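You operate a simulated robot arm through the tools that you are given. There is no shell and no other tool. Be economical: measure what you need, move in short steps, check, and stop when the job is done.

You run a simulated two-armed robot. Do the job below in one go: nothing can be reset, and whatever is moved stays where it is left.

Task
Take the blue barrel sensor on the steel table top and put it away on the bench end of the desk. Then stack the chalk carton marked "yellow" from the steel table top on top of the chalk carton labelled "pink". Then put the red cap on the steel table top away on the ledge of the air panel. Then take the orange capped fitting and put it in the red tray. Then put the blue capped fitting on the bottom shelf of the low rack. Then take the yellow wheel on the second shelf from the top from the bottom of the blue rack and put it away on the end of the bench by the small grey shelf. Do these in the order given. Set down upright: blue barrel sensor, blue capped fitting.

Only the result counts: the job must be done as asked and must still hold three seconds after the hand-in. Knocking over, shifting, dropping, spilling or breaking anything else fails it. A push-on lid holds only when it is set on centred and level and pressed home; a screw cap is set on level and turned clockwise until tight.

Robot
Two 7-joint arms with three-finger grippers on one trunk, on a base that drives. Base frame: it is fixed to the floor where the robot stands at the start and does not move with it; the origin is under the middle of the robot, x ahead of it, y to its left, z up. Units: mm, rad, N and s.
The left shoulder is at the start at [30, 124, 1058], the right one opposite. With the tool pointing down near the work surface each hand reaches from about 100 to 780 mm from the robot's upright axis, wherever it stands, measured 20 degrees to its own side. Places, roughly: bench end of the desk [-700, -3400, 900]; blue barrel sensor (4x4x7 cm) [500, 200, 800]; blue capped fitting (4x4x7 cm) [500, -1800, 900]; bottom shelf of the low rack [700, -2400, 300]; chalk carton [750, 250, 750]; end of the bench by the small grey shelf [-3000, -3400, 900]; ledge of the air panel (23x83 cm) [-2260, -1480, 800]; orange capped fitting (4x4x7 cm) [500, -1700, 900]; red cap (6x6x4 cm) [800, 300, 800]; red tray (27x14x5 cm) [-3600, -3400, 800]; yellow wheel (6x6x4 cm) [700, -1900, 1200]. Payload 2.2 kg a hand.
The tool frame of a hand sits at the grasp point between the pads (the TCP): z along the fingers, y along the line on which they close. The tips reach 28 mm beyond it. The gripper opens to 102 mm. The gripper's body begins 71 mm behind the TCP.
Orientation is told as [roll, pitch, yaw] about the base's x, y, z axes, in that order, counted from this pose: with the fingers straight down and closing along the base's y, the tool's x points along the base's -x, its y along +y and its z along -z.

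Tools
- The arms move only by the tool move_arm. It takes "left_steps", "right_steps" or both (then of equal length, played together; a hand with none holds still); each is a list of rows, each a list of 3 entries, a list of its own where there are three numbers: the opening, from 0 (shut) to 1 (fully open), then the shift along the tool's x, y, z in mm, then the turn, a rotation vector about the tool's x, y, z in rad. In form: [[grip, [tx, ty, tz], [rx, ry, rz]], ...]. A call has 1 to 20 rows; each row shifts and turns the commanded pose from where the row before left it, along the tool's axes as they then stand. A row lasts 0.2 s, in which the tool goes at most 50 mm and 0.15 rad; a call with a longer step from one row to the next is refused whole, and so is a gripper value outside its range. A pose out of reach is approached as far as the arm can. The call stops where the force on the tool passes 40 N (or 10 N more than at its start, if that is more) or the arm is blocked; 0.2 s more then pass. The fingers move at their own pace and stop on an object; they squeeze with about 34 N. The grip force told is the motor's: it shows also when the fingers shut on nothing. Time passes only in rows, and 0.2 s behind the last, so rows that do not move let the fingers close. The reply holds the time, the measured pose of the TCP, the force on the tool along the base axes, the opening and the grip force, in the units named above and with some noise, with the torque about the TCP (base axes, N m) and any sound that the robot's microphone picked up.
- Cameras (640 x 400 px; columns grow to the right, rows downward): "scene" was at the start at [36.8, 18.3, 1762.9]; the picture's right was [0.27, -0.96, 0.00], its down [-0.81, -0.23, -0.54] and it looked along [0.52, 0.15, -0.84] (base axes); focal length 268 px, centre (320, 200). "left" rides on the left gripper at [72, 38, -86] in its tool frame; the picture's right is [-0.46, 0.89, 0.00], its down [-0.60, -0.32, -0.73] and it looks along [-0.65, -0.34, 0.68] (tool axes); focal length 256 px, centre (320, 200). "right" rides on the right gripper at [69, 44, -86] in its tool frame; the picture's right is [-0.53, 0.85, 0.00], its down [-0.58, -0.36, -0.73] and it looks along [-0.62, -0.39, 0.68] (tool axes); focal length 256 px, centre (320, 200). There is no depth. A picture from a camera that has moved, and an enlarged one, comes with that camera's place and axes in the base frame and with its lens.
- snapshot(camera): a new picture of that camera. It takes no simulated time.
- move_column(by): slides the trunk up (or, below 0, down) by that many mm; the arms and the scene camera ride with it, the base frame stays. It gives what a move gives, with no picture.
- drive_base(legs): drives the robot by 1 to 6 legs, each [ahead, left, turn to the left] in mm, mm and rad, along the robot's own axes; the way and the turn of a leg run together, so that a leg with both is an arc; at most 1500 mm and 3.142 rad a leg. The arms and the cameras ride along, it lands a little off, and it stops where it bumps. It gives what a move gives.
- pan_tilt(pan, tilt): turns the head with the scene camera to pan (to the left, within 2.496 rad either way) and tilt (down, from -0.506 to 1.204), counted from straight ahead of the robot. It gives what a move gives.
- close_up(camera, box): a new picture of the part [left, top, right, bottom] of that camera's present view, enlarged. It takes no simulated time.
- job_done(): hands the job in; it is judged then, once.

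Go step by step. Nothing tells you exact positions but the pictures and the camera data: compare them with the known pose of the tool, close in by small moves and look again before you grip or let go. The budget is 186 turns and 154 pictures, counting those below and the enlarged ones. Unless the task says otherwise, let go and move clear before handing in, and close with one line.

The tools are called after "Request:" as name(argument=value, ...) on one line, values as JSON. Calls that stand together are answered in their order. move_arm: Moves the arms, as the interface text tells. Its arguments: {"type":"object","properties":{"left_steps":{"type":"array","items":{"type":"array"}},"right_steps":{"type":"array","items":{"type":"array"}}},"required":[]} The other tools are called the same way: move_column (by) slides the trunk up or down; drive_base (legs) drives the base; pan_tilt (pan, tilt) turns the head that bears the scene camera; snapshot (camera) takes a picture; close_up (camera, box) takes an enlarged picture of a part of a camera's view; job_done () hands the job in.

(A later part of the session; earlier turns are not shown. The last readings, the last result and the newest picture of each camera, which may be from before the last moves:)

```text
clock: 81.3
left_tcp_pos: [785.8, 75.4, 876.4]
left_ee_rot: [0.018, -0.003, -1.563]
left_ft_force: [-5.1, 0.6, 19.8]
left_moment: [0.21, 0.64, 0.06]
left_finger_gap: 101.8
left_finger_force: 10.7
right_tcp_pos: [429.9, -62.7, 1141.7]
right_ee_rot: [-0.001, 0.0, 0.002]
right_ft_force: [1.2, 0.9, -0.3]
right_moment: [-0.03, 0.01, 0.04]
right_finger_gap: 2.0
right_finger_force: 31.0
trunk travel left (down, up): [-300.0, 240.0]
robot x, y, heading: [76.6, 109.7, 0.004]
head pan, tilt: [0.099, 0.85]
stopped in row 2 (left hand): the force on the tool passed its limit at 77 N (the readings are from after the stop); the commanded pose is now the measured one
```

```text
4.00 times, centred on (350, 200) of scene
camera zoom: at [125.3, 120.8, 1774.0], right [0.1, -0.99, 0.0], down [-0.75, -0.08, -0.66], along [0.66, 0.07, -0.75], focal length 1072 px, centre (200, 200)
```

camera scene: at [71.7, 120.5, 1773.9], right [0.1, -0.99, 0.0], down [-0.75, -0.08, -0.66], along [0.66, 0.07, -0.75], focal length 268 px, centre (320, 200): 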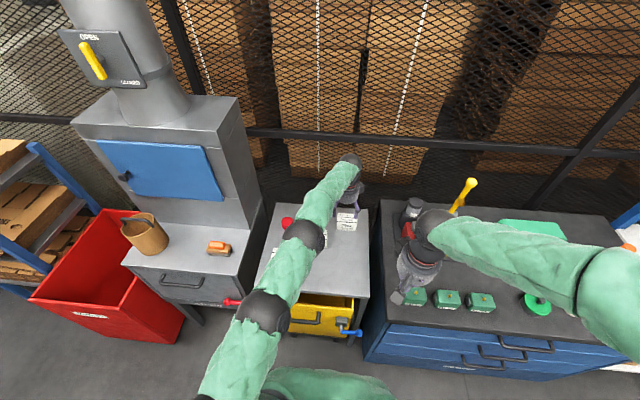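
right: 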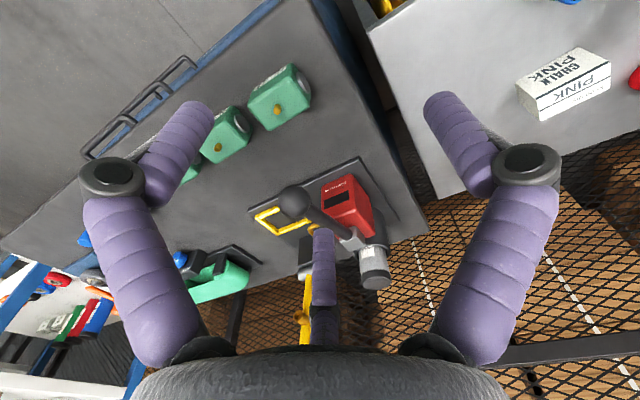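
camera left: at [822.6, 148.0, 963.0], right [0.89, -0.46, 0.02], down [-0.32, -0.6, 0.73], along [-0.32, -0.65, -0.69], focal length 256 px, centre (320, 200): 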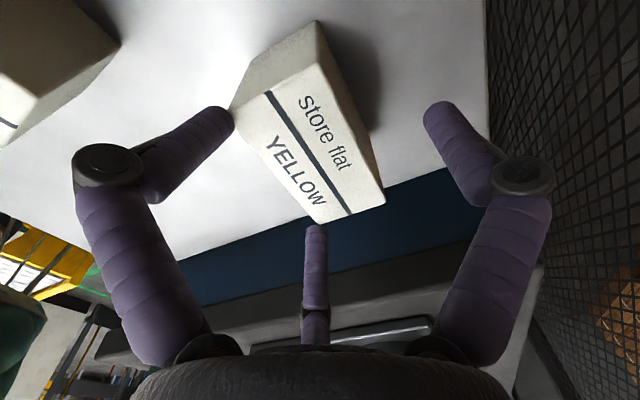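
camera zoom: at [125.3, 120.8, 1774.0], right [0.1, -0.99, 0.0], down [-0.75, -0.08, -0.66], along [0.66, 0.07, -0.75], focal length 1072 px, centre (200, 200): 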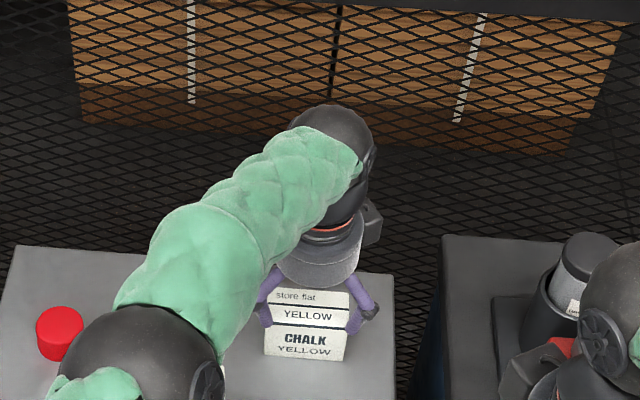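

The pictures show three prongs set around the tool axis at tool angles of about 90°, -30° and 210°. One of the front pair landed on the carton's edge, so I'll lift and re-centre with the carton offset toward the single finger.

Request:
move_arm(left_steps=[[1.0, [0, 0, -10], [0, 0, 0]], [1.0, [0, 0, -20], [0, 0, 0]], [1.0, [0, 0, -20], [0.018, 0, 0]], [1.0, [0, 0, 0], [0, 0, 0]]])

Request:
snapshot(camera="left")

Request:
close_up(camera="scene", box=[270, 150, 430, 250])

```text
clock: 82.3
left_tcp_pos: [783.3, 76.5, 923.5]
left_ee_rot: [-0.007, -0.005, -1.564]
left_ft_force: [0.1, -0.4, -0.4]
left_moment: [-0.01, 0.0, -0.02]
left_finger_gap: 102.0
left_finger_force: 0.0
right_tcp_pos: [429.8, -62.7, 1141.0]
right_ee_rot: [0.0, 0.0, 0.002]
right_ft_force: [0.0, 0.1, 0.0]
right_moment: [0.0, 0.02, 0.0]
right_finger_gap: 2.1
right_finger_force: 30.9
trunk travel left (down, up): [-300.0, 240.0]
robot x, y, heading: [78.2, 113.5, 0.004]
head pan, tilt: [0.099, 0.85]
```

```text
124 pictures are left
camera left: at [821.8, 148.5, 1008.3], right [0.89, -0.46, 0.0], down [-0.31, -0.6, 0.73], along [-0.34, -0.65, -0.68], focal length 256 px, centre (320, 200)
```

left: 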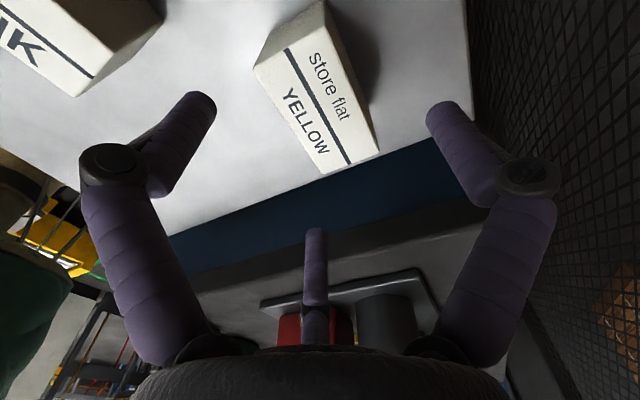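

```text
4.00 times, centred on (350, 200) of scene
camera zoom: at [126.1, 120.7, 1773.8], right [0.1, -0.99, 0.0], down [-0.75, -0.08, -0.66], along [0.66, 0.07, -0.75], focal length 1072 px, centre (200, 200)
```

zoom: 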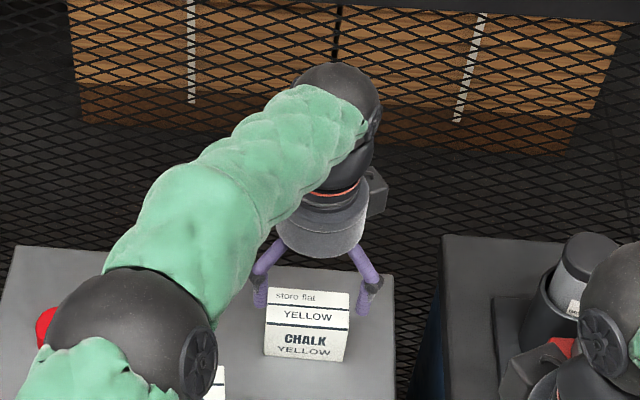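

The carton is still at about (785,75). I'll offset the hand 12 mm forward of its centre and descend again.

Request:
move_arm(left_steps=[[1.0, [-2, -10, 0], [0, 0, 0]], [1.0, [0, 0, 20], [0, 0, 0]], [1.0, [0, 0, 20], [0, 0, 0]], [1.0, [0, 0, 15], [0, 0, 0]], [1.0, [0, 0, 15], [0, 0, 0]], [1.0, [0, 0, 13], [0, 0, 0]], [1.0, [0, 0, 0], [0, 0, 0]]])

Request:
snapshot(camera="left")

```text
clock: 83.9
left_tcp_pos: [773.2, 73.1, 839.4]
left_ee_rot: [-0.005, -0.002, -1.564]
left_ft_force: [-0.6, -0.9, 0.5]
left_moment: [-0.02, 0.02, 0.04]
left_finger_gap: 101.7
left_finger_force: 0.0
right_tcp_pos: [429.2, -62.5, 1141.2]
right_ee_rot: [0.001, 0.0, 0.002]
right_ft_force: [0.4, -0.4, 0.0]
right_moment: [-0.01, 0.0, -0.01]
right_finger_gap: 2.2
right_finger_force: 31.5
trunk travel left (down, up): [-300.0, 240.0]
robot x, y, heading: [78.5, 112.6, -0.001]
head pan, tilt: [0.099, 0.85]
```

```text
122 pictures are left
camera left: at [811.7, 145.4, 924.7], right [0.89, -0.46, 0.0], down [-0.31, -0.6, 0.73], along [-0.34, -0.65, -0.68], focal length 256 px, centre (320, 200)
```

left: 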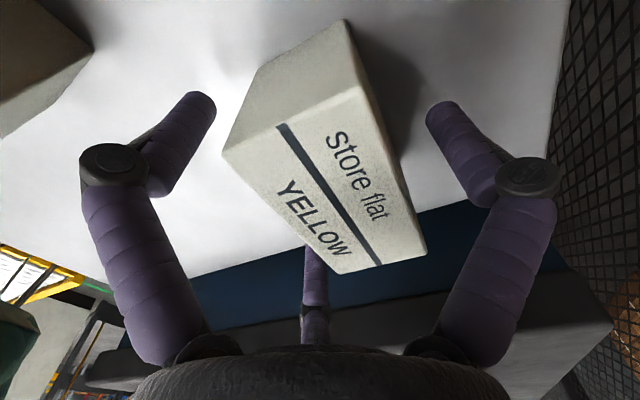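

No contact this time and the carton sits between the fingers. Closing.

Request:
move_arm(left_steps=[[1.0, [0, 3, 0], [0, 0, 0]], [0.7, [0, 0, 0], [0, 0, 0]], [0.5, [0, 0, 0], [0, 0, 0]], [0.2, [0, 0, 0], [0, 0, 0]], [0.0, [0, 0, 0], [0, 0, 0]], [0.0, [0, 0, 0], [0, 0, 0]]])

Request:
snapshot(camera="left")

```text
clock: 85.3
left_tcp_pos: [776.1, 72.3, 838.7]
left_ee_rot: [-0.006, -0.002, -1.564]
left_ft_force: [1.1, -0.7, 1.7]
left_moment: [-0.11, -0.15, 0.02]
left_finger_gap: 62.9
left_finger_force: 33.7
right_tcp_pos: [429.4, -62.3, 1140.6]
right_ee_rot: [0.001, 0.001, 0.002]
right_ft_force: [0.6, -0.6, -0.3]
right_moment: [0.0, 0.03, 0.0]
right_finger_gap: 2.0
right_finger_force: 31.7
trunk travel left (down, up): [-300.0, 240.0]
robot x, y, heading: [76.8, 116.1, 0.002]
head pan, tilt: [0.099, 0.85]
```

```text
121 pictures are left
camera left: at [814.8, 145.4, 925.4], right [0.89, -0.46, 0.0], down [-0.31, -0.6, 0.73], along [-0.34, -0.65, -0.68], focal length 256 px, centre (320, 200)
```

left: 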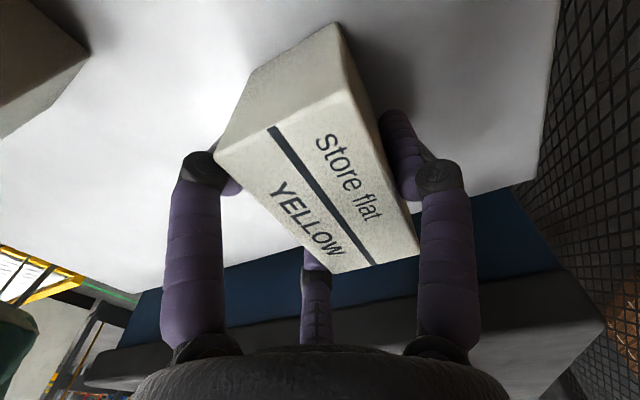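

A firm grip at 63 mm, matching a 47 mm wide carton. I'll lift and look at the pink carton.

Request:
move_arm(left_steps=[[0, [0, 0, -20], [0, 0, 0]], [0, [0, 0, -40], [0, 0, 0]], [0, [0, 0, -40], [0, 0, 0]], [0, [20, -10, -10], [0, 0, 0]]])

Request:
close_up(camera="scene", box=[240, 170, 400, 270])

Request:
snapshot(camera="left")

```text
clock: 86.3
left_tcp_pos: [764.6, 95.7, 947.9]
left_ee_rot: [-0.008, -0.003, -1.565]
left_ft_force: [-1.0, -0.8, -1.6]
left_moment: [0.01, -0.02, 0.02]
left_finger_gap: 63.1
left_finger_force: 34.6
right_tcp_pos: [429.9, -62.9, 1142.3]
right_ee_rot: [-0.002, 0.001, 0.002]
right_ft_force: [0.2, 0.4, 0.1]
right_moment: [-0.06, 0.01, -0.03]
right_finger_gap: 2.1
right_finger_force: 31.9
trunk travel left (down, up): [-300.0, 240.0]
robot x, y, heading: [77.5, 113.2, 0.002]
head pan, tilt: [0.099, 0.85]
```

```text
4.00 times, centred on (320, 220) of scene
camera zoom: at [125.7, 121.9, 1773.9], right [0.1, -0.99, 0.0], down [-0.75, -0.08, -0.66], along [0.66, 0.07, -0.75], focal length 1072 px, centre (320, 120)
```

zoom: 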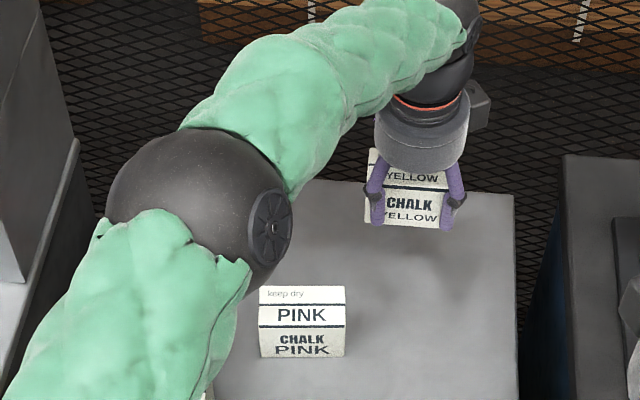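

```text
119 pictures are left
camera left: at [803.3, 168.8, 1034.4], right [0.89, -0.46, 0.0], down [-0.31, -0.6, 0.74], along [-0.34, -0.65, -0.68], focal length 256 px, centre (320, 200)
```

left: 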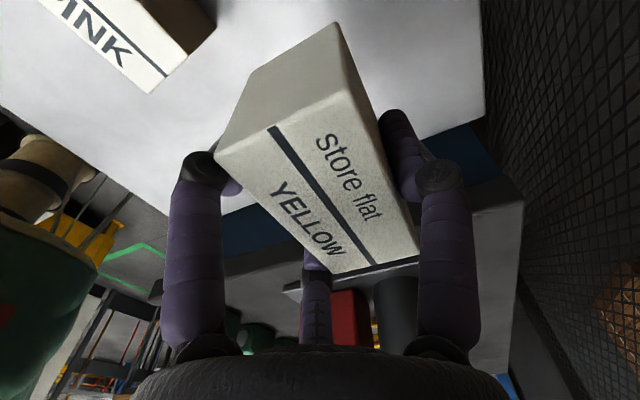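

The pink carton's centre is at about (681,195) with a yaw of about +0.095. I'll carry the yellow carton above it and match that angle.

Request:
move_arm(left_steps=[[0, [24.6, -22.7, 0], [0, 0, 0]], [0, [24.6, -22.7, 0], [0, 0, 0]], [0, [24.6, -22.7, 0], [0, 0, 0]], [0, [24.6, -22.7, 0], [0, 0, 0]], [0, [0, 0, 0], [0.007, 0, -0.09]], [0, [0, 0, 0], [0, 0, 0]]])

Request:
close_up(camera="scene", box=[240, 170, 400, 270])

Request:
snapshot(camera="left")

```text
clock: 87.7
left_tcp_pos: [675.5, 190.7, 949.8]
left_ee_rot: [-0.014, -0.002, -1.473]
left_ft_force: [0.1, -0.4, -1.0]
left_moment: [-0.01, 0.0, 0.02]
left_finger_gap: 62.9
left_finger_force: 33.1
right_tcp_pos: [429.2, -62.1, 1142.0]
right_ee_rot: [0.002, -0.001, 0.002]
right_ft_force: [-0.5, 0.2, -0.9]
right_moment: [0.0, 0.0, 0.01]
right_finger_gap: 2.2
right_finger_force: 31.5
trunk travel left (down, up): [-300.0, 240.0]
robot x, y, heading: [77.4, 107.9, 0.003]
head pan, tilt: [0.099, 0.85]
```

```text
4.00 times, centred on (320, 220) of scene
camera zoom: at [125.7, 121.2, 1773.9], right [0.1, -0.99, 0.0], down [-0.75, -0.08, -0.66], along [0.66, 0.07, -0.75], focal length 1072 px, centre (320, 120)
```

zoom: 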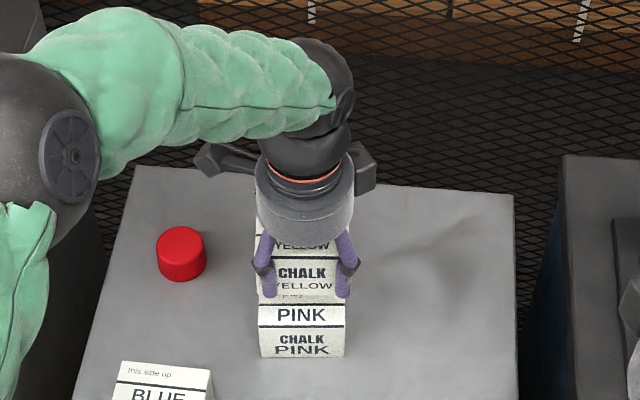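

```text
117 pictures are left
camera left: at [707.6, 266.6, 1035.6], right [0.93, -0.38, -0.01], down [-0.25, -0.63, 0.74], along [-0.28, -0.68, -0.68], focal length 256 px, centre (320, 200)
```

left: 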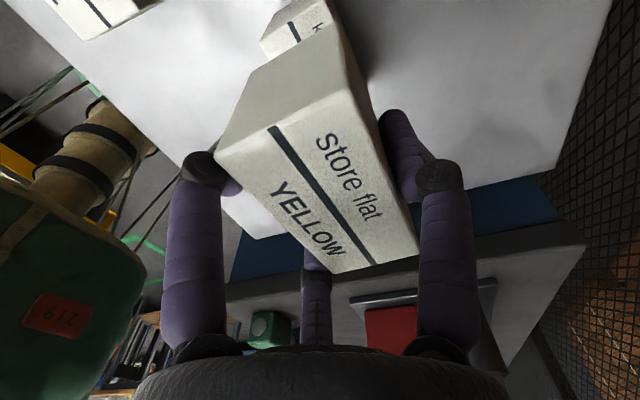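

It's nearly aligned. I'll make a small correction, then lower gently until it touches.

Request:
move_arm(left_steps=[[0, [3, -1.5, 0], [0, 0.014, 0]], [0, [0, 0, 20], [0, 0, 0]], [0, [0, 0, 15], [0, 0, 0]], [0, [0, 0, 0], [0, 0, 0]]])

Request:
close_up(camera="scene", box=[280, 190, 360, 240])

```text
clock: 88.7
left_tcp_pos: [673.4, 193.1, 914.6]
left_ee_rot: [-0.015, 0.013, -1.472]
left_ft_force: [0.0, -0.5, -1.9]
left_moment: [-0.02, -0.01, 0.02]
left_finger_gap: 63.0
left_finger_force: 34.3
right_tcp_pos: [429.2, -62.2, 1141.1]
right_ee_rot: [0.0, 0.0, 0.002]
right_ft_force: [0.6, 0.5, 0.0]
right_moment: [0.0, 0.02, 0.01]
right_finger_gap: 2.2
right_finger_force: 31.7
trunk travel left (down, up): [-300.0, 240.0]
robot x, y, heading: [79.2, 112.3, -0.002]
head pan, tilt: [0.099, 0.85]
```

```text
8.00 times, centred on (320, 215) of scene
camera zoom: at [126.3, 120.7, 1773.9], right [0.1, -0.99, 0.0], down [-0.75, -0.08, -0.66], along [0.66, 0.07, -0.75], focal length 2144 px, centre (320, 80)
```

zoom: 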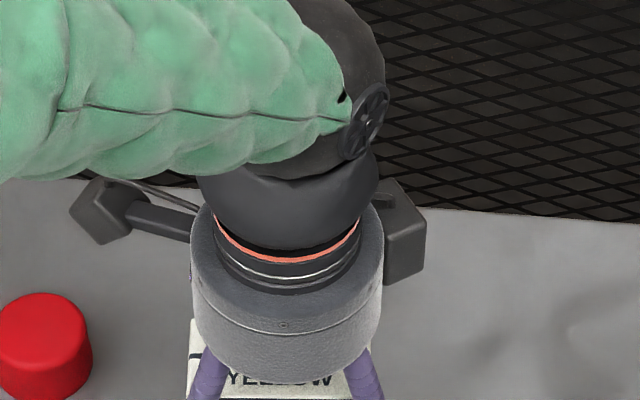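

I got the tilt axis wrong, so I'll level the hand, go down to contact and look.

Request:
move_arm(left_steps=[[0, [0, 0, 0], [-0.015, -0.013, 0]], [0, [0, 0, 8], [0, 0, 0]], [0, [0, 0, 0], [0, 0, 0]]])

Request:
close_up(camera="scene", box=[280, 210, 360, 260])

```text
clock: 89.5
left_tcp_pos: [673.3, 192.1, 906.1]
left_ee_rot: [-0.001, -0.002, -1.472]
left_ft_force: [0.5, -0.2, -2.1]
left_moment: [-0.05, -0.01, 0.0]
left_finger_gap: 62.7
left_finger_force: 34.5
right_tcp_pos: [430.1, -62.7, 1141.6]
right_ee_rot: [0.001, 0.0, 0.001]
right_ft_force: [-0.6, 1.0, -0.3]
right_moment: [-0.02, -0.06, -0.01]
right_finger_gap: 2.1
right_finger_force: 31.6
trunk travel left (down, up): [-300.0, 240.0]
robot x, y, heading: [79.9, 114.3, -0.005]
head pan, tilt: [0.099, 0.85]
```

```text
8.00 times, centred on (320, 235) of scene
camera zoom: at [125.8, 120.8, 1773.9], right [0.1, -0.99, 0.0], down [-0.75, -0.08, -0.66], along [0.66, 0.07, -0.75], focal length 2144 px, centre (320, -80)
```

zoom: 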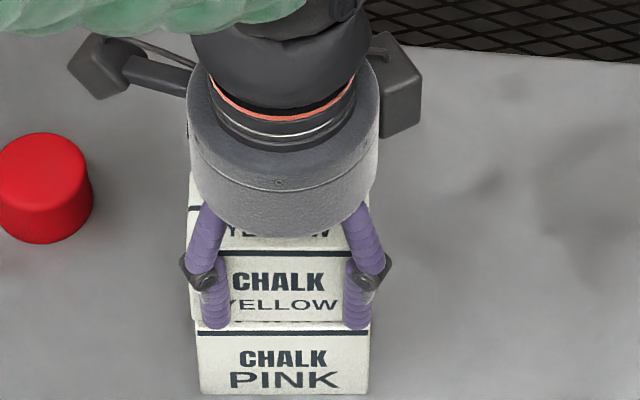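

It's within about 3 mm. I'll nudge it and touch down.

Request:
move_arm(left_steps=[[0, [-2, 0, 0], [0, 0, 0]], [0, [0, 0, 2], [0, 0, 0]], [0, [0, 0, 2], [0, 0, 0]], [0, [0, 0, 1.5], [0, 0, 0]], [0, [0, 0, 1.5], [0, 0, 0]], [0, [0, 0, 1], [0, 0, 0]], [0, [0, 0, 1], [0, 0, 0]]])

```text
clock: 91.1
left_tcp_pos: [673.3, 193.3, 898.9]
left_ee_rot: [0.007, -0.002, -1.474]
left_ft_force: [4.5, -2.7, 31.3]
left_moment: [-0.02, -0.48, 0.01]
left_finger_gap: 63.4
left_finger_force: 33.6
right_tcp_pos: [429.2, -64.3, 1142.3]
right_ee_rot: [-0.001, -0.001, 0.002]
right_ft_force: [1.1, -0.2, 0.3]
right_moment: [0.02, -0.02, -0.01]
right_finger_gap: 2.1
right_finger_force: 32.0
trunk travel left (down, up): [-300.0, 240.0]
robot x, y, heading: [79.5, 115.1, 0.002]
head pan, tilt: [0.099, 0.85]
```

It's down with contact at z≈899, as expected. I'll ease off, open slowly and lift.

Request:
move_arm(left_steps=[[0, [0, 0, -1.5], [0, 0, 0]], [0.65, [0, 0, 0], [0, 0, 0]], [0.8, [0, 0, 0], [0, 0, 0]], [1.0, [0, 0, 0], [0, 0, 0]], [1.0, [0, 0, 0], [0, 0, 0]], [1.0, [0, 0, -10], [0, 0, 0]], [1.0, [0, 0, -30], [0, 0, 0]], [1.0, [0, 0, -40], [0, 0, 0]], [1.0, [0, 0, -40], [0, 0, 0]]])

Request:
close_up(camera="scene", box=[240, 170, 400, 270])

Request:
snapshot(camera="left")

```text
clock: 93.1
left_tcp_pos: [671.9, 188.4, 1017.3]
left_ee_rot: [0.0, 0.0, -1.474]
left_ft_force: [-0.2, 0.0, -0.4]
left_moment: [0.01, -0.01, -0.04]
left_finger_gap: 101.6
left_finger_force: 0.0
right_tcp_pos: [430.2, -62.4, 1141.5]
right_ee_rot: [0.0, 0.0, 0.001]
right_ft_force: [0.8, -0.2, 0.0]
right_moment: [0.01, 0.0, -0.01]
right_finger_gap: 2.2
right_finger_force: 31.6
trunk travel left (down, up): [-300.0, 240.0]
robot x, y, heading: [77.5, 115.6, 0.001]
head pan, tilt: [0.099, 0.85]
```

```text
4.00 times, centred on (320, 220) of scene
camera zoom: at [125.1, 120.4, 1773.9], right [0.1, -0.99, 0.0], down [-0.75, -0.08, -0.66], along [0.66, 0.07, -0.75], focal length 1072 px, centre (320, 120)
```

zoom: 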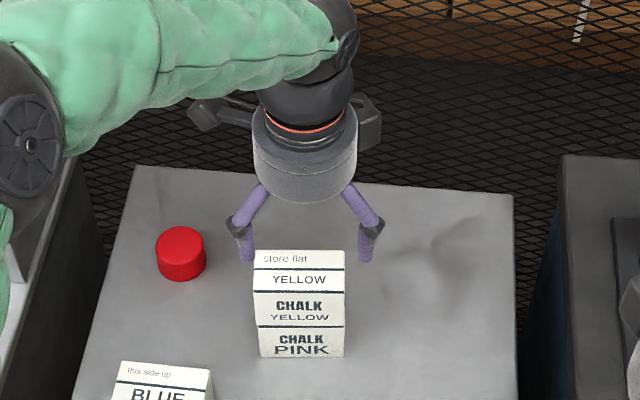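

```text
113 pictures are left
camera left: at [702.6, 264.6, 1104.2], right [0.93, -0.38, 0.0], down [-0.26, -0.63, 0.73], along [-0.28, -0.68, -0.68], focal length 256 px, centre (320, 200)
```

left: 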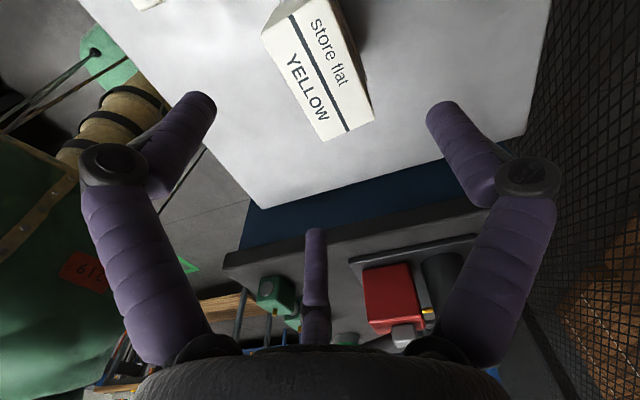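

The stack is good. Next is the red cap at about (757,335), so I'll move over it and turn the hand back.

Request:
move_arm(left_steps=[[1, [34.5, 24.7, 0], [0, 0, 0]], [1, [34.5, 24.7, 0], [0, 0, 0]], [1, [34.5, 24.7, 25], [0, 0, 0]], [1, [34.5, 24.7, 25], [0, 0, 0]], [1, [0, 0, 0], [0, 0, -0.1474]], [1, [0, 0, 0], [0, 0, -0.1474]], [1, [0, 0, 0], [0, 0, -0.1474]], [1, [0, 0, 0], [0, 0, -0.1474]], [1, [0, 0, 0], [0, 0, -0.1474]], [1, [0, 0, 0], [0, 0, -0.1474]], [1, [0, 0, 0], [0, 0, -0.1474]], [1, [0, 0, 0], [0, 0, -0.1474]], [1, [0, 0, 0], [0, 0, -0.1474]], [1, [0, 0, 0], [0, 0, -0.1474]], [1, [0, 0, 0], [0, 0, 0]]])

Request:
snapshot(camera="left")

```text
clock: 96.3
left_tcp_pos: [759.5, 338.9, 970.1]
left_ee_rot: [0.0, -0.002, 0.002]
left_ft_force: [0.4, 0.2, -0.2]
left_moment: [0.01, 0.03, -0.01]
left_finger_gap: 102.0
left_finger_force: 0.0
right_tcp_pos: [429.3, -62.8, 1140.6]
right_ee_rot: [-0.002, 0.0, 0.003]
right_ft_force: [-0.2, -0.4, 0.0]
right_moment: [-0.03, -0.03, 0.01]
right_finger_gap: 2.3
right_finger_force: 31.0
trunk travel left (down, up): [-300.0, 240.0]
robot x, y, heading: [79.2, 112.6, 0.004]
head pan, tilt: [0.099, 0.85]
```

```text
112 pictures are left
camera left: at [687.1, 377.3, 1055.5], right [0.46, 0.89, 0.0], down [0.6, -0.31, 0.73], along [0.65, -0.34, -0.68], focal length 256 px, centre (320, 200)
```

left: 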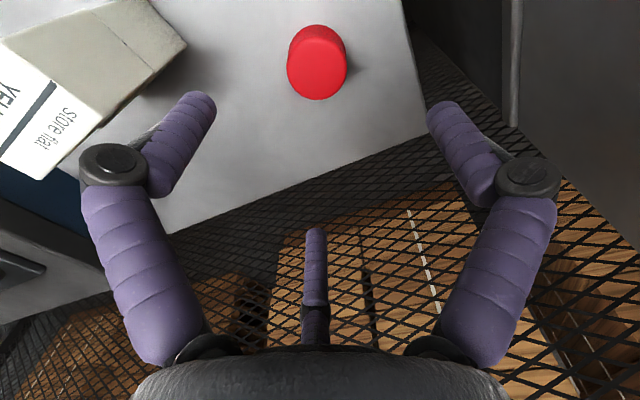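

Centred. I'll descend and grip the cap.

Request:
move_arm(left_steps=[[1, [1, -2.5, 40], [0, 0, 0]], [1, [0, 0, 40], [0, 0, 0]], [1, [0, 0, 30], [0, 0, 0]], [1, [0, 0, 26], [0, 0, 0]], [1, [0, 0, 0], [0, 0, 0]], [0.5, [0, 0, 0], [0, 0, 0]], [0, [0, 0, 0], [0, 0, 0]], [0, [0, 0, 0], [0, 0, 0]]])

Request:
snapshot(camera="left")

```text
clock: 98.1
left_tcp_pos: [756.8, 336.4, 834.9]
left_ee_rot: [0.0, -0.004, 0.0]
left_ft_force: [2.5, -0.7, 3.9]
left_moment: [0.03, -0.09, 0.01]
left_finger_gap: 53.4
left_finger_force: 33.7
right_tcp_pos: [430.0, -63.9, 1140.7]
right_ee_rot: [0.0, 0.0, 0.001]
right_ft_force: [0.6, 0.1, -0.1]
right_moment: [-0.04, 0.0, 0.01]
right_finger_gap: 1.9
right_finger_force: 31.3
trunk travel left (down, up): [-300.0, 240.0]
robot x, y, heading: [81.8, 114.4, 0.001]
head pan, tilt: [0.099, 0.85]
```

```text
111 pictures are left
camera left: at [685.9, 374.0, 921.0], right [0.46, 0.89, 0.0], down [0.6, -0.32, 0.73], along [0.65, -0.34, -0.68], focal length 256 px, centre (320, 200)
```

left: 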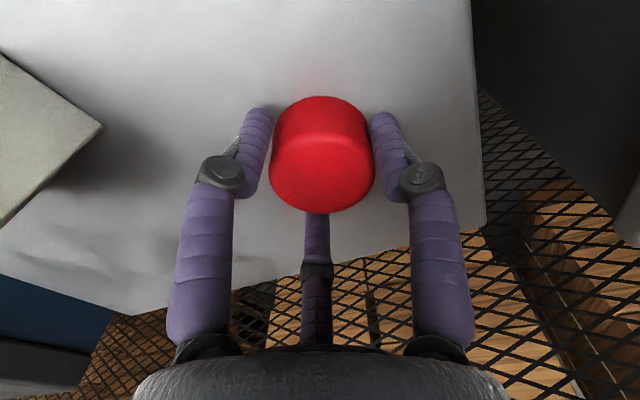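

The cap is gripped. I'll lift, retract, and drive to the open floor in front of the air panel, which stands to the west behind the green floor square.

Request:
move_arm(left_steps=[[0, [0, 0, -30], [0, 0, 0]], [0, [0, 0, -45], [0, 0, 0]], [0, [0, 0, -45], [0, 0, 0]], [0, [20, 0, -40], [0, 0, 0]], [0, [30, 0, -35], [0, 0, 0]], [0, [35, 0, -30], [0, 0, 0]], [0, [40, 0, -25], [0, 0, 0]], [0, [40, -5, -20], [0, 0, 0]], [0, [40, -5, 0], [0, 0, 0]], [0, [40, -5, 0], [0, 0, 0]], [0, [40, -5, 0], [0, 0, 0]]])

Request:
drive_base(legs=[[-380, 0, 0], [0, -980, 0], [0, 0, 3.14], [650, 0, 0]])

Request:
pan_tilt(pan=0.25, tilt=0.5)

Request:
snapshot(camera="scene")

```text
clock: 100.5
left_tcp_pos: [473.1, 315.8, 1103.8]
left_ee_rot: [0.001, -0.003, 0.001]
left_ft_force: [-1.4, -0.6, -0.3]
left_moment: [0.0, -0.03, 0.02]
left_finger_gap: 53.4
left_finger_force: 33.9
right_tcp_pos: [428.9, -63.5, 1142.9]
right_ee_rot: [-0.001, -0.002, 0.002]
right_ft_force: [0.2, -0.4, -0.3]
right_moment: [0.0, -0.02, 0.03]
right_finger_gap: 2.5
right_finger_force: 31.4
trunk travel left (down, up): [-300.0, 240.0]
robot x, y, heading: [80.2, 113.6, -0.001]
head pan, tilt: [0.099, 0.85]
```

```text
clock: 118.2
left_tcp_pos: [-1351.9, -1092.0, 1103.2]
left_ee_rot: [0.0, -0.002, -3.113]
left_ft_force: [-0.7, 0.0, -0.2]
left_moment: [-0.01, -0.01, -0.05]
left_finger_gap: 53.2
left_finger_force: 33.8
right_tcp_pos: [-1317.8, -711.5, 1140.9]
right_ee_rot: [-0.001, 0.001, -3.112]
right_ft_force: [-0.1, 1.1, -0.1]
right_moment: [-0.02, 0.01, -0.01]
right_finger_gap: 2.2
right_finger_force: 31.6
trunk travel left (down, up): [-300.0, 240.0]
robot x, y, heading: [-962.2, -880.1, -3.108]
head pan, tilt: [0.099, 0.85]
```

```text
clock: 119.0
left_tcp_pos: [-1351.9, -1091.3, 1103.1]
left_ee_rot: [0.0, -0.003, -3.115]
left_ft_force: [-0.4, 0.1, 0.0]
left_moment: [-0.03, -0.01, -0.03]
left_finger_gap: 53.1
left_finger_force: 33.8
right_tcp_pos: [-1318.4, -711.3, 1139.8]
right_ee_rot: [0.0, -0.001, -3.113]
right_ft_force: [0.0, -0.2, -0.2]
right_moment: [0.01, 0.0, 0.02]
right_finger_gap: 2.2
right_finger_force: 31.6
trunk travel left (down, up): [-300.0, 240.0]
robot x, y, heading: [-961.5, -877.7, -3.109]
head pan, tilt: [0.25, 0.499]
```

```text
110 pictures are left
camera scene: at [-1020.0, -903.6, 1803.8], right [-0.28, 0.96, 0.0], down [0.46, 0.13, -0.88], along [-0.84, -0.24, -0.48], focal length 268 px, centre (320, 200)
```

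scene: 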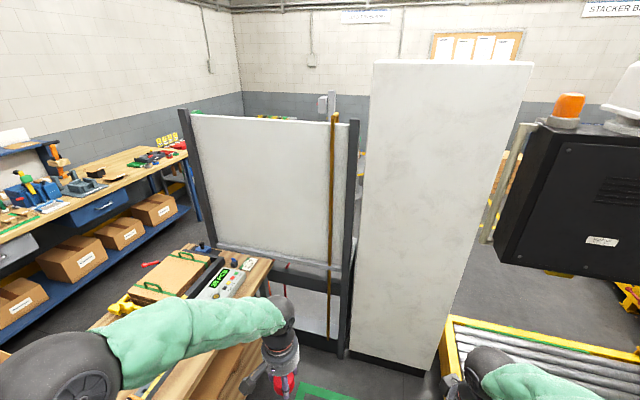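

The panel's white back faces me, so its ledge must be on the far (west) side. I'll go around through the aisle between the wooden table and the benches, and look along it first.

Request:
drive_base(legs=[[-860, 0, -0.03], [0, 790, 0], [0, 790, 0]])

Request:
pan_tilt(pan=0, tilt=0.6)

Request:
snapshot(camera="scene")

```text
clock: 131.3
left_tcp_pos: [-522.7, -2658.5, 1103.2]
left_ee_rot: [-0.002, -0.001, 3.137]
left_ft_force: [0.0, 0.3, -0.8]
left_moment: [0.02, 0.0, 0.02]
left_finger_gap: 53.3
left_finger_force: 33.9
right_tcp_pos: [-475.7, -2278.8, 1141.9]
right_ee_rot: [0.002, 0.0, 3.141]
right_ft_force: [0.3, 0.1, -0.1]
right_moment: [0.03, -0.01, -0.01]
right_finger_gap: 1.9
right_finger_force: 31.5
trunk travel left (down, up): [-300.0, 240.0]
robot x, y, heading: [-125.5, -2458.5, 3.137]
head pan, tilt: [0.25, 0.499]
```

```text
clock: 132.1
left_tcp_pos: [-523.6, -2657.7, 1104.1]
left_ee_rot: [-0.001, -0.002, 3.137]
left_ft_force: [-0.5, -0.7, -0.3]
left_moment: [-0.01, -0.02, -0.04]
left_finger_gap: 53.1
left_finger_force: 34.1
right_tcp_pos: [-475.8, -2279.2, 1141.2]
right_ee_rot: [0.001, 0.0, 3.137]
right_ft_force: [0.3, 0.2, 0.0]
right_moment: [0.01, 0.01, 0.0]
right_finger_gap: 2.1
right_finger_force: 31.7
trunk travel left (down, up): [-300.0, 240.0]
robot x, y, heading: [-124.6, -2461.4, 3.141]
head pan, tilt: [0.0, 0.6]
```

```text
109 pictures are left
camera scene: at [-185.3, -2457.9, 1794.8], right [0.0, 1.0, 0.0], down [0.56, 0.0, -0.83], along [-0.83, 0.0, -0.56], focal length 268 px, centre (320, 200)
```

scene: 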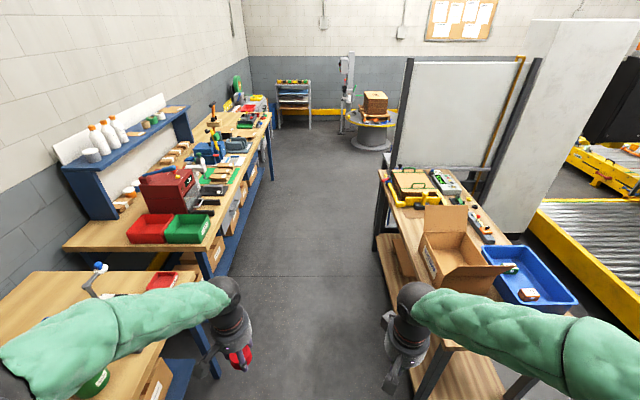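

The aisle is clear. I'll drive west along it past the panel and look at its other side.

Request:
drive_base(legs=[[1300, 30, 0], [1400, 0, 0]])

Request:
pan_tilt(pan=-1.9, tilt=0.5)

Request:
snapshot(camera="scene")

Request:
pan_tilt(pan=0.9, tilt=0.6)

Request:
snapshot(camera="scene")

```text
clock: 145.2
left_tcp_pos: [-3245.7, -2636.6, 1103.7]
left_ee_rot: [0.001, -0.004, 3.109]
left_ft_force: [0.3, -0.1, -0.8]
left_moment: [-0.02, -0.01, 0.04]
left_finger_gap: 53.1
left_finger_force: 34.1
right_tcp_pos: [-3188.9, -2260.0, 1142.2]
right_ee_rot: [0.001, 0.001, 3.11]
right_ft_force: [1.0, -0.2, 0.0]
right_moment: [0.02, -0.01, 0.01]
right_finger_gap: 2.2
right_finger_force: 31.9
trunk travel left (down, up): [-300.0, 240.0]
robot x, y, heading: [-2845.5, -2446.0, 3.113]
head pan, tilt: [0.0, 0.6]
```

```text
clock: 147.1
left_tcp_pos: [-3245.0, -2637.4, 1102.5]
left_ee_rot: [0.001, -0.003, 3.108]
left_ft_force: [0.8, -0.4, -0.8]
left_moment: [-0.01, -0.02, 0.01]
left_finger_gap: 52.9
left_finger_force: 33.4
right_tcp_pos: [-3188.6, -2259.6, 1141.8]
right_ee_rot: [0.0, 0.0, 3.109]
right_ft_force: [-0.7, 0.4, -0.1]
right_moment: [-0.01, 0.0, -0.01]
right_finger_gap: 2.1
right_finger_force: 31.2
trunk travel left (down, up): [-300.0, 240.0]
robot x, y, heading: [-2840.4, -2450.3, 3.111]
head pan, tilt: [-1.901, 0.499]
```

```text
108 pictures are left
camera scene: at [-2782.1, -2364.9, 1803.9], right [0.94, -0.35, 0.0], down [-0.17, -0.45, -0.88], along [0.31, 0.82, -0.48], focal length 268 px, centre (320, 200)
```

scene: 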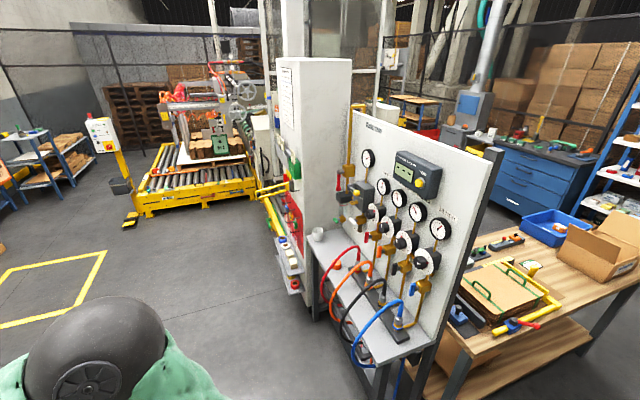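

```text
clock: 149.6
left_tcp_pos: [-3245.5, -2635.6, 1103.4]
left_ee_rot: [-0.001, -0.001, 3.11]
left_ft_force: [-0.1, -0.6, -0.4]
left_moment: [0.0, 0.01, 0.0]
left_finger_gap: 53.0
left_finger_force: 34.4
right_tcp_pos: [-3188.7, -2260.3, 1141.8]
right_ee_rot: [-0.001, 0.002, 3.11]
right_ft_force: [0.9, 0.3, 0.0]
right_moment: [0.03, 0.0, -0.03]
right_finger_gap: 2.1
right_finger_force: 31.4
trunk travel left (down, up): [-300.0, 240.0]
robot x, y, heading: [-2844.6, -2447.7, 3.109]
head pan, tilt: [0.901, 0.6]
```

```text
107 pictures are left
camera scene: at [-2871.3, -2517.5, 1794.8], right [-0.76, 0.65, 0.0], down [0.36, 0.43, -0.83], along [-0.53, -0.63, -0.56], focal length 268 px, centre (320, 200)
```

scene: 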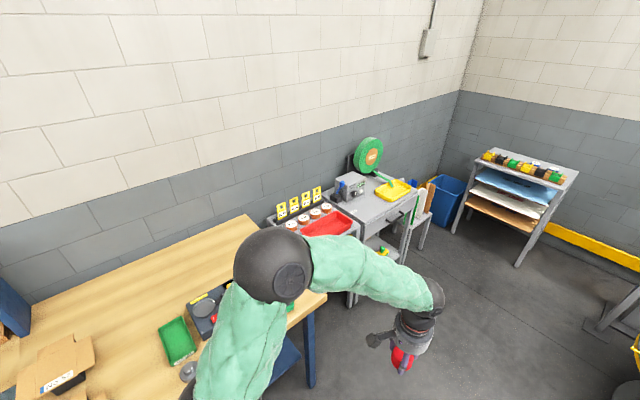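

The ledge is on this side, with hoses draped along it and a white cup at its far end. I'll turn to face it and drive alongside.

Request:
drive_base(legs=[[0, 0, -3.11], [-60, 0, 0], [0, 960, 0]])

Request:
pan_tilt(pan=0, tilt=0.8)

Request:
snapshot(camera="scene")

```text
clock: 162.4
left_tcp_pos: [-2513.4, -1282.7, 1104.3]
left_ee_rot: [-0.002, 0.0, 0.001]
left_ft_force: [0.3, -0.1, -1.3]
left_moment: [-0.03, 0.02, 0.01]
left_finger_gap: 53.2
left_finger_force: 34.1
right_tcp_pos: [-2556.9, -1662.5, 1142.8]
right_ee_rot: [0.0, 0.0, 0.001]
right_ft_force: [0.9, 1.5, -0.9]
right_moment: [-0.01, 0.0, 0.02]
right_finger_gap: 2.4
right_finger_force: 31.1
trunk travel left (down, up): [-300.0, 240.0]
robot x, y, heading: [-2909.1, -1484.7, 0.001]
head pan, tilt: [0.901, 0.6]
```

```text
clock: 163.6
left_tcp_pos: [-2512.6, -1283.4, 1102.6]
left_ee_rot: [-0.001, 0.0, 0.001]
left_ft_force: [-0.5, -0.5, 0.0]
left_moment: [-0.04, -0.02, 0.0]
left_finger_gap: 53.1
left_finger_force: 34.1
right_tcp_pos: [-2558.1, -1662.2, 1141.9]
right_ee_rot: [0.001, 0.001, 0.002]
right_ft_force: [-0.1, -0.1, 0.2]
right_moment: [0.01, -0.01, 0.05]
right_finger_gap: 2.2
right_finger_force: 31.8
trunk travel left (down, up): [-300.0, 240.0]
robot x, y, heading: [-2908.3, -1485.1, 0.005]
head pan, tilt: [0.0, 0.799]
```

```text
106 pictures are left
camera scene: at [-2858.4, -1486.0, 1777.9], right [0.0, -1.0, 0.0], down [-0.72, 0.0, -0.7], along [0.7, 0.0, -0.72], focal length 268 px, centre (320, 200)
```

scene: 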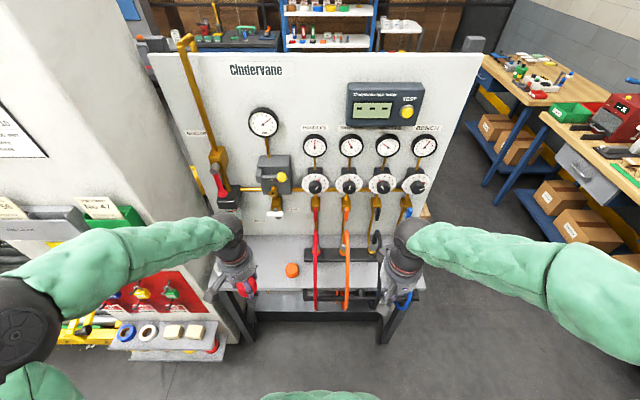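

I'll take a closer look at the ledge.

Request:
close_up(camera="scene", box=[200, 210, 440, 360])

Request:
snapshot(camera="left")

```text
2.67 times, centred on (320, 285) of scene
camera zoom: at [-2858.4, -1486.0, 1777.9], right [0.0, -1.0, 0.0], down [-0.72, 0.0, -0.7], along [0.7, 0.0, -0.72], focal length 715 px, centre (320, -27)
```

zoom: 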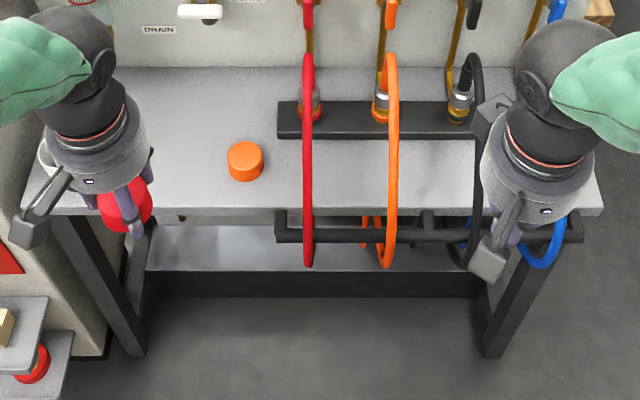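

```text
104 pictures are left
camera left: at [-2584.9, -1245.3, 1189.9], right [0.46, 0.89, 0.0], down [0.6, -0.32, 0.73], along [0.65, -0.34, -0.68], focal length 256 px, centre (320, 200)
```

left: 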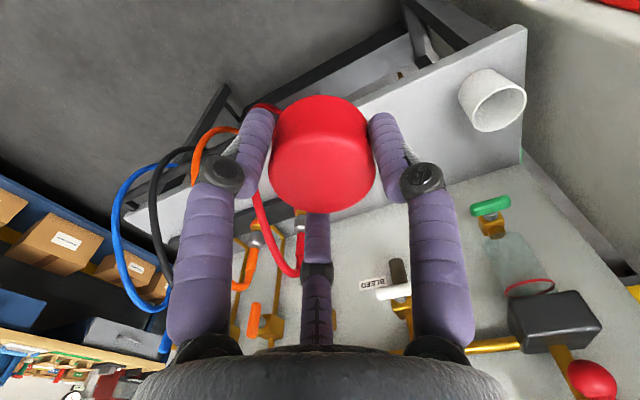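

There's free space between the white cup and the orange cap, at about (-2310,-1245). I'll bring the cap over it.

Request:
move_arm(left_steps=[[0, [-40.6, 7.6, 15], [0, 0, 0]], [0, [-40.6, 7.6, 15], [0, 0, 0]], [0, [-40.6, 7.6, 20], [0, 0, 0]], [0, [-40.6, 7.6, 25], [0, 0, 0]], [0, [-40.6, 7.6, 25], [0, 0, 0]], [0, [0, 0, 40], [0, 0, 0]], [0, [0, 0, 40], [0, 0, 0]], [0, [0, 0, 0], [0, 0, 0]]])

Request:
snapshot(camera="left")

Request:
close_up(camera="scene", box=[200, 190, 360, 290])

```text
clock: 165.4
left_tcp_pos: [-2308.3, -1245.2, 924.2]
left_ee_rot: [-0.003, -0.002, 0.0]
left_ft_force: [-0.8, 0.0, -0.5]
left_moment: [-0.02, 0.02, 0.01]
left_finger_gap: 53.2
left_finger_force: 34.4
right_tcp_pos: [-2558.3, -1662.5, 1141.5]
right_ee_rot: [0.0, 0.0, 0.002]
right_ft_force: [-0.1, -0.3, 0.9]
right_moment: [-0.02, -0.01, 0.01]
right_finger_gap: 2.0
right_finger_force: 31.6
trunk travel left (down, up): [-300.0, 240.0]
robot x, y, heading: [-2907.7, -1485.3, 0.002]
head pan, tilt: [0.0, 0.799]
```

```text
103 pictures are left
camera left: at [-2381.1, -1207.1, 1009.9], right [0.46, 0.89, 0.0], down [0.6, -0.32, 0.73], along [0.65, -0.34, -0.68], focal length 256 px, centre (320, 200)
```

left: 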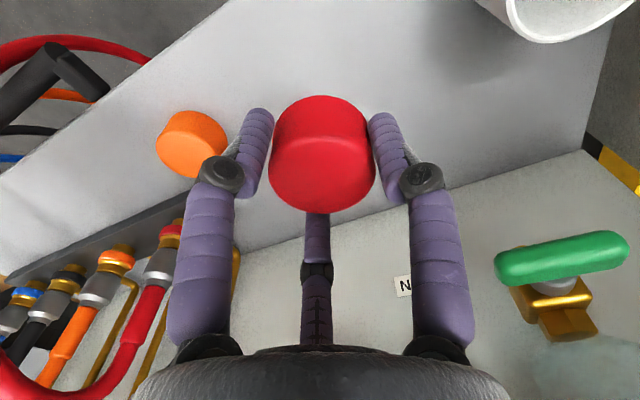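

```text
4.00 times, centred on (280, 240) of scene
camera zoom: at [-2859.3, -1486.3, 1778.0], right [0.0, -1.0, 0.0], down [-0.72, 0.0, -0.7], along [0.7, 0.0, -0.72], focal length 1072 px, centre (480, 40)
```

zoom: 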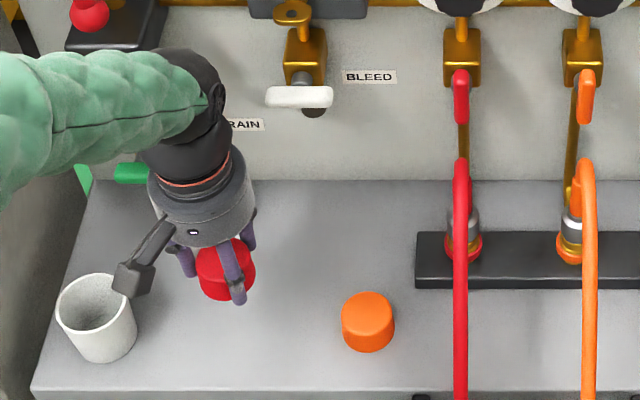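

Clear on all sides. I'll shift slightly away from the cup and lower it to contact.

Request:
move_arm(left_steps=[[0, [0, -10, 0], [0, 0, 0]], [0, [0, 0, 30], [0, 0, 0]], [0, [0, 0, 25], [0, 0, 0]], [0, [0, 0, 15], [0, 0, 0]], [0, [0, 0, 4], [0, 0, 0]], [0, [0, 0, 3], [0, 0, 0]], [0, [0, 0, 3], [0, 0, 0]], [0, [0, 0, 3], [0, 0, 0]], [0, [0, 0, 3], [0, 0, 0]], [0, [0, 0, 3], [0, 0, 0]], [0, [0, 0, 3], [0, 0, 0]], [0, [0, 0, 3], [0, 0, 0]], [0, [0, 0, 3], [0, 0, 0]]])

```text
clock: 168.2
left_tcp_pos: [-2309.6, -1255.5, 834.0]
left_ee_rot: [0.003, -0.01, 0.002]
left_ft_force: [-13.0, -4.4, 21.7]
left_moment: [-0.01, 0.31, 0.0]
left_finger_gap: 53.3
left_finger_force: 34.0
right_tcp_pos: [-2559.9, -1662.9, 1141.9]
right_ee_rot: [0.0, -0.002, 0.002]
right_ft_force: [0.5, 0.5, 0.2]
right_moment: [0.0, 0.01, -0.02]
right_finger_gap: 2.2
right_finger_force: 31.3
trunk travel left (down, up): [-300.0, 240.0]
robot x, y, heading: [-2909.0, -1485.6, 0.004]
head pan, tilt: [0.0, 0.799]
stopped in row 13 (left hand): the force on the tool passed its limit at 42 N (the readings are from after the stop); the commanded pose is now the measured one
```

Contact at ledge height. I'll release and lift.

Request:
move_arm(left_steps=[[0, [0, 0, -2], [0, 0, 0]], [0.6, [0, 0, 0], [0, 0, 0]], [0.75, [0, 0, 0], [0, 0, 0]], [0.75, [0, 0, 0], [0, 0, 0]], [0.75, [0, 0, -15], [0, 0, 0]], [0.75, [0, 0, -40], [0, 0, 0]], [0.75, [0, 0, -40], [0, 0, 0]], [0.75, [0, 0, -40], [0, 0, 0]], [0.75, [0, 0, -40], [0, 0, 0]]])

Request:
snapshot(camera="left")

```text
clock: 170.2
left_tcp_pos: [-2311.2, -1257.1, 1009.2]
left_ee_rot: [-0.002, -0.008, 0.002]
left_ft_force: [-0.5, -1.5, -0.1]
left_moment: [-0.03, -0.01, 0.0]
left_finger_gap: 76.5
left_finger_force: 0.1
right_tcp_pos: [-2558.2, -1662.2, 1142.0]
right_ee_rot: [0.001, 0.001, 0.002]
right_ft_force: [-0.2, -0.1, -0.1]
right_moment: [0.04, 0.01, 0.02]
right_finger_gap: 1.9
right_finger_force: 31.2
trunk travel left (down, up): [-300.0, 240.0]
robot x, y, heading: [-2909.5, -1482.1, 0.008]
head pan, tilt: [0.0, 0.799]
```

```text
101 pictures are left
camera left: at [-2383.4, -1217.8, 1094.7], right [0.46, 0.89, 0.0], down [0.6, -0.32, 0.73], along [0.65, -0.34, -0.68], focal length 256 px, centre (320, 200)
```

left: 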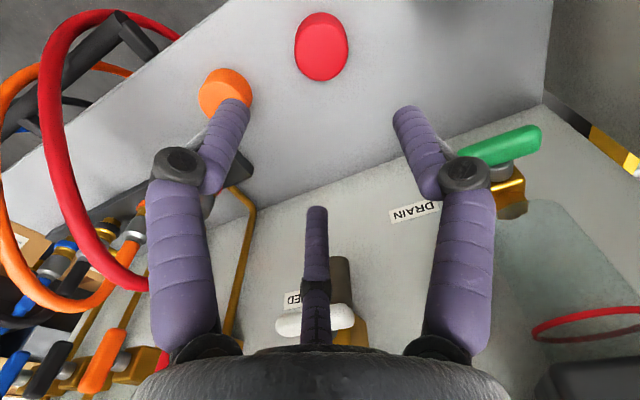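

The cap is on the ledge. I'll retract and drive back along the aisle to the blue rack.

Request:
move_arm(left_steps=[[0.7, [10, 0, -40], [0, 0, 0]], [0.7, [20, 0, -40], [0, 0, 0]], [0.7, [40, 0, -15], [0, 0, 0]], [0.7, [45, 0, 0], [0, 0, 0]], [0.7, [45, 0, 0], [0, 0, 0]], [0.7, [45, 0, 0], [0, 0, 0]]])

Request:
drive_base(legs=[[0, -990, -0.005], [1400, 0, 0], [1350, 0, 0]])

Request:
pan_tilt(pan=0.4, tilt=0.6)

Request:
snapshot(camera="scene")

```text
clock: 171.6
left_tcp_pos: [-2514.8, -1255.9, 1101.4]
left_ee_rot: [0.002, -0.009, 0.001]
left_ft_force: [0.9, 0.6, 0.3]
left_moment: [0.01, -0.03, -0.01]
left_finger_gap: 71.6
left_finger_force: 0.0
right_tcp_pos: [-2558.5, -1661.9, 1142.1]
right_ee_rot: [0.001, -0.004, 0.002]
right_ft_force: [0.4, 1.1, -0.8]
right_moment: [0.03, -0.05, -0.02]
right_finger_gap: 2.1
right_finger_force: 31.2
trunk travel left (down, up): [-300.0, 240.0]
robot x, y, heading: [-2908.1, -1484.8, 0.002]
head pan, tilt: [0.0, 0.799]
```

```text
clock: 189.8
left_tcp_pos: [276.1, -2336.7, 1101.7]
left_ee_rot: [0.002, -0.007, -0.054]
left_ft_force: [-0.4, 0.0, -0.5]
left_moment: [0.03, 0.0, 0.03]
left_finger_gap: 71.4
left_finger_force: 0.1
right_tcp_pos: [208.0, -2739.5, 1141.5]
right_ee_rot: [0.0, 0.0, -0.054]
right_ft_force: [0.5, -0.4, 0.4]
right_moment: [0.01, -0.02, 0.02]
right_finger_gap: 2.2
right_finger_force: 30.9
trunk travel left (down, up): [-300.0, 240.0]
robot x, y, heading: [-131.0, -2547.2, -0.052]
head pan, tilt: [0.0, 0.799]
```

```text
clock: 190.6
left_tcp_pos: [275.9, -2336.4, 1101.6]
left_ee_rot: [0.001, -0.006, -0.055]
left_ft_force: [0.2, 0.0, 0.3]
left_moment: [0.01, 0.01, -0.02]
left_finger_gap: 71.4
left_finger_force: 0.0
right_tcp_pos: [209.0, -2738.7, 1140.0]
right_ee_rot: [0.0, -0.001, -0.055]
right_ft_force: [0.7, 0.1, 0.0]
right_moment: [0.0, -0.01, 0.03]
right_finger_gap: 2.1
right_finger_force: 31.5
trunk travel left (down, up): [-300.0, 240.0]
robot x, y, heading: [-131.7, -2542.7, -0.052]
head pan, tilt: [0.4, 0.6]
```

```text
100 pictures are left
camera scene: at [-79.0, -2513.1, 1794.7], right [0.34, -0.94, 0.0], down [-0.53, -0.19, -0.82], along [0.78, 0.28, -0.57], focal length 268 px, centre (320, 200)
```

scene: 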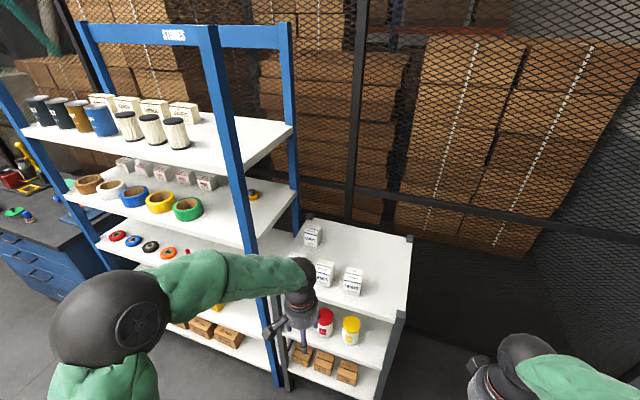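

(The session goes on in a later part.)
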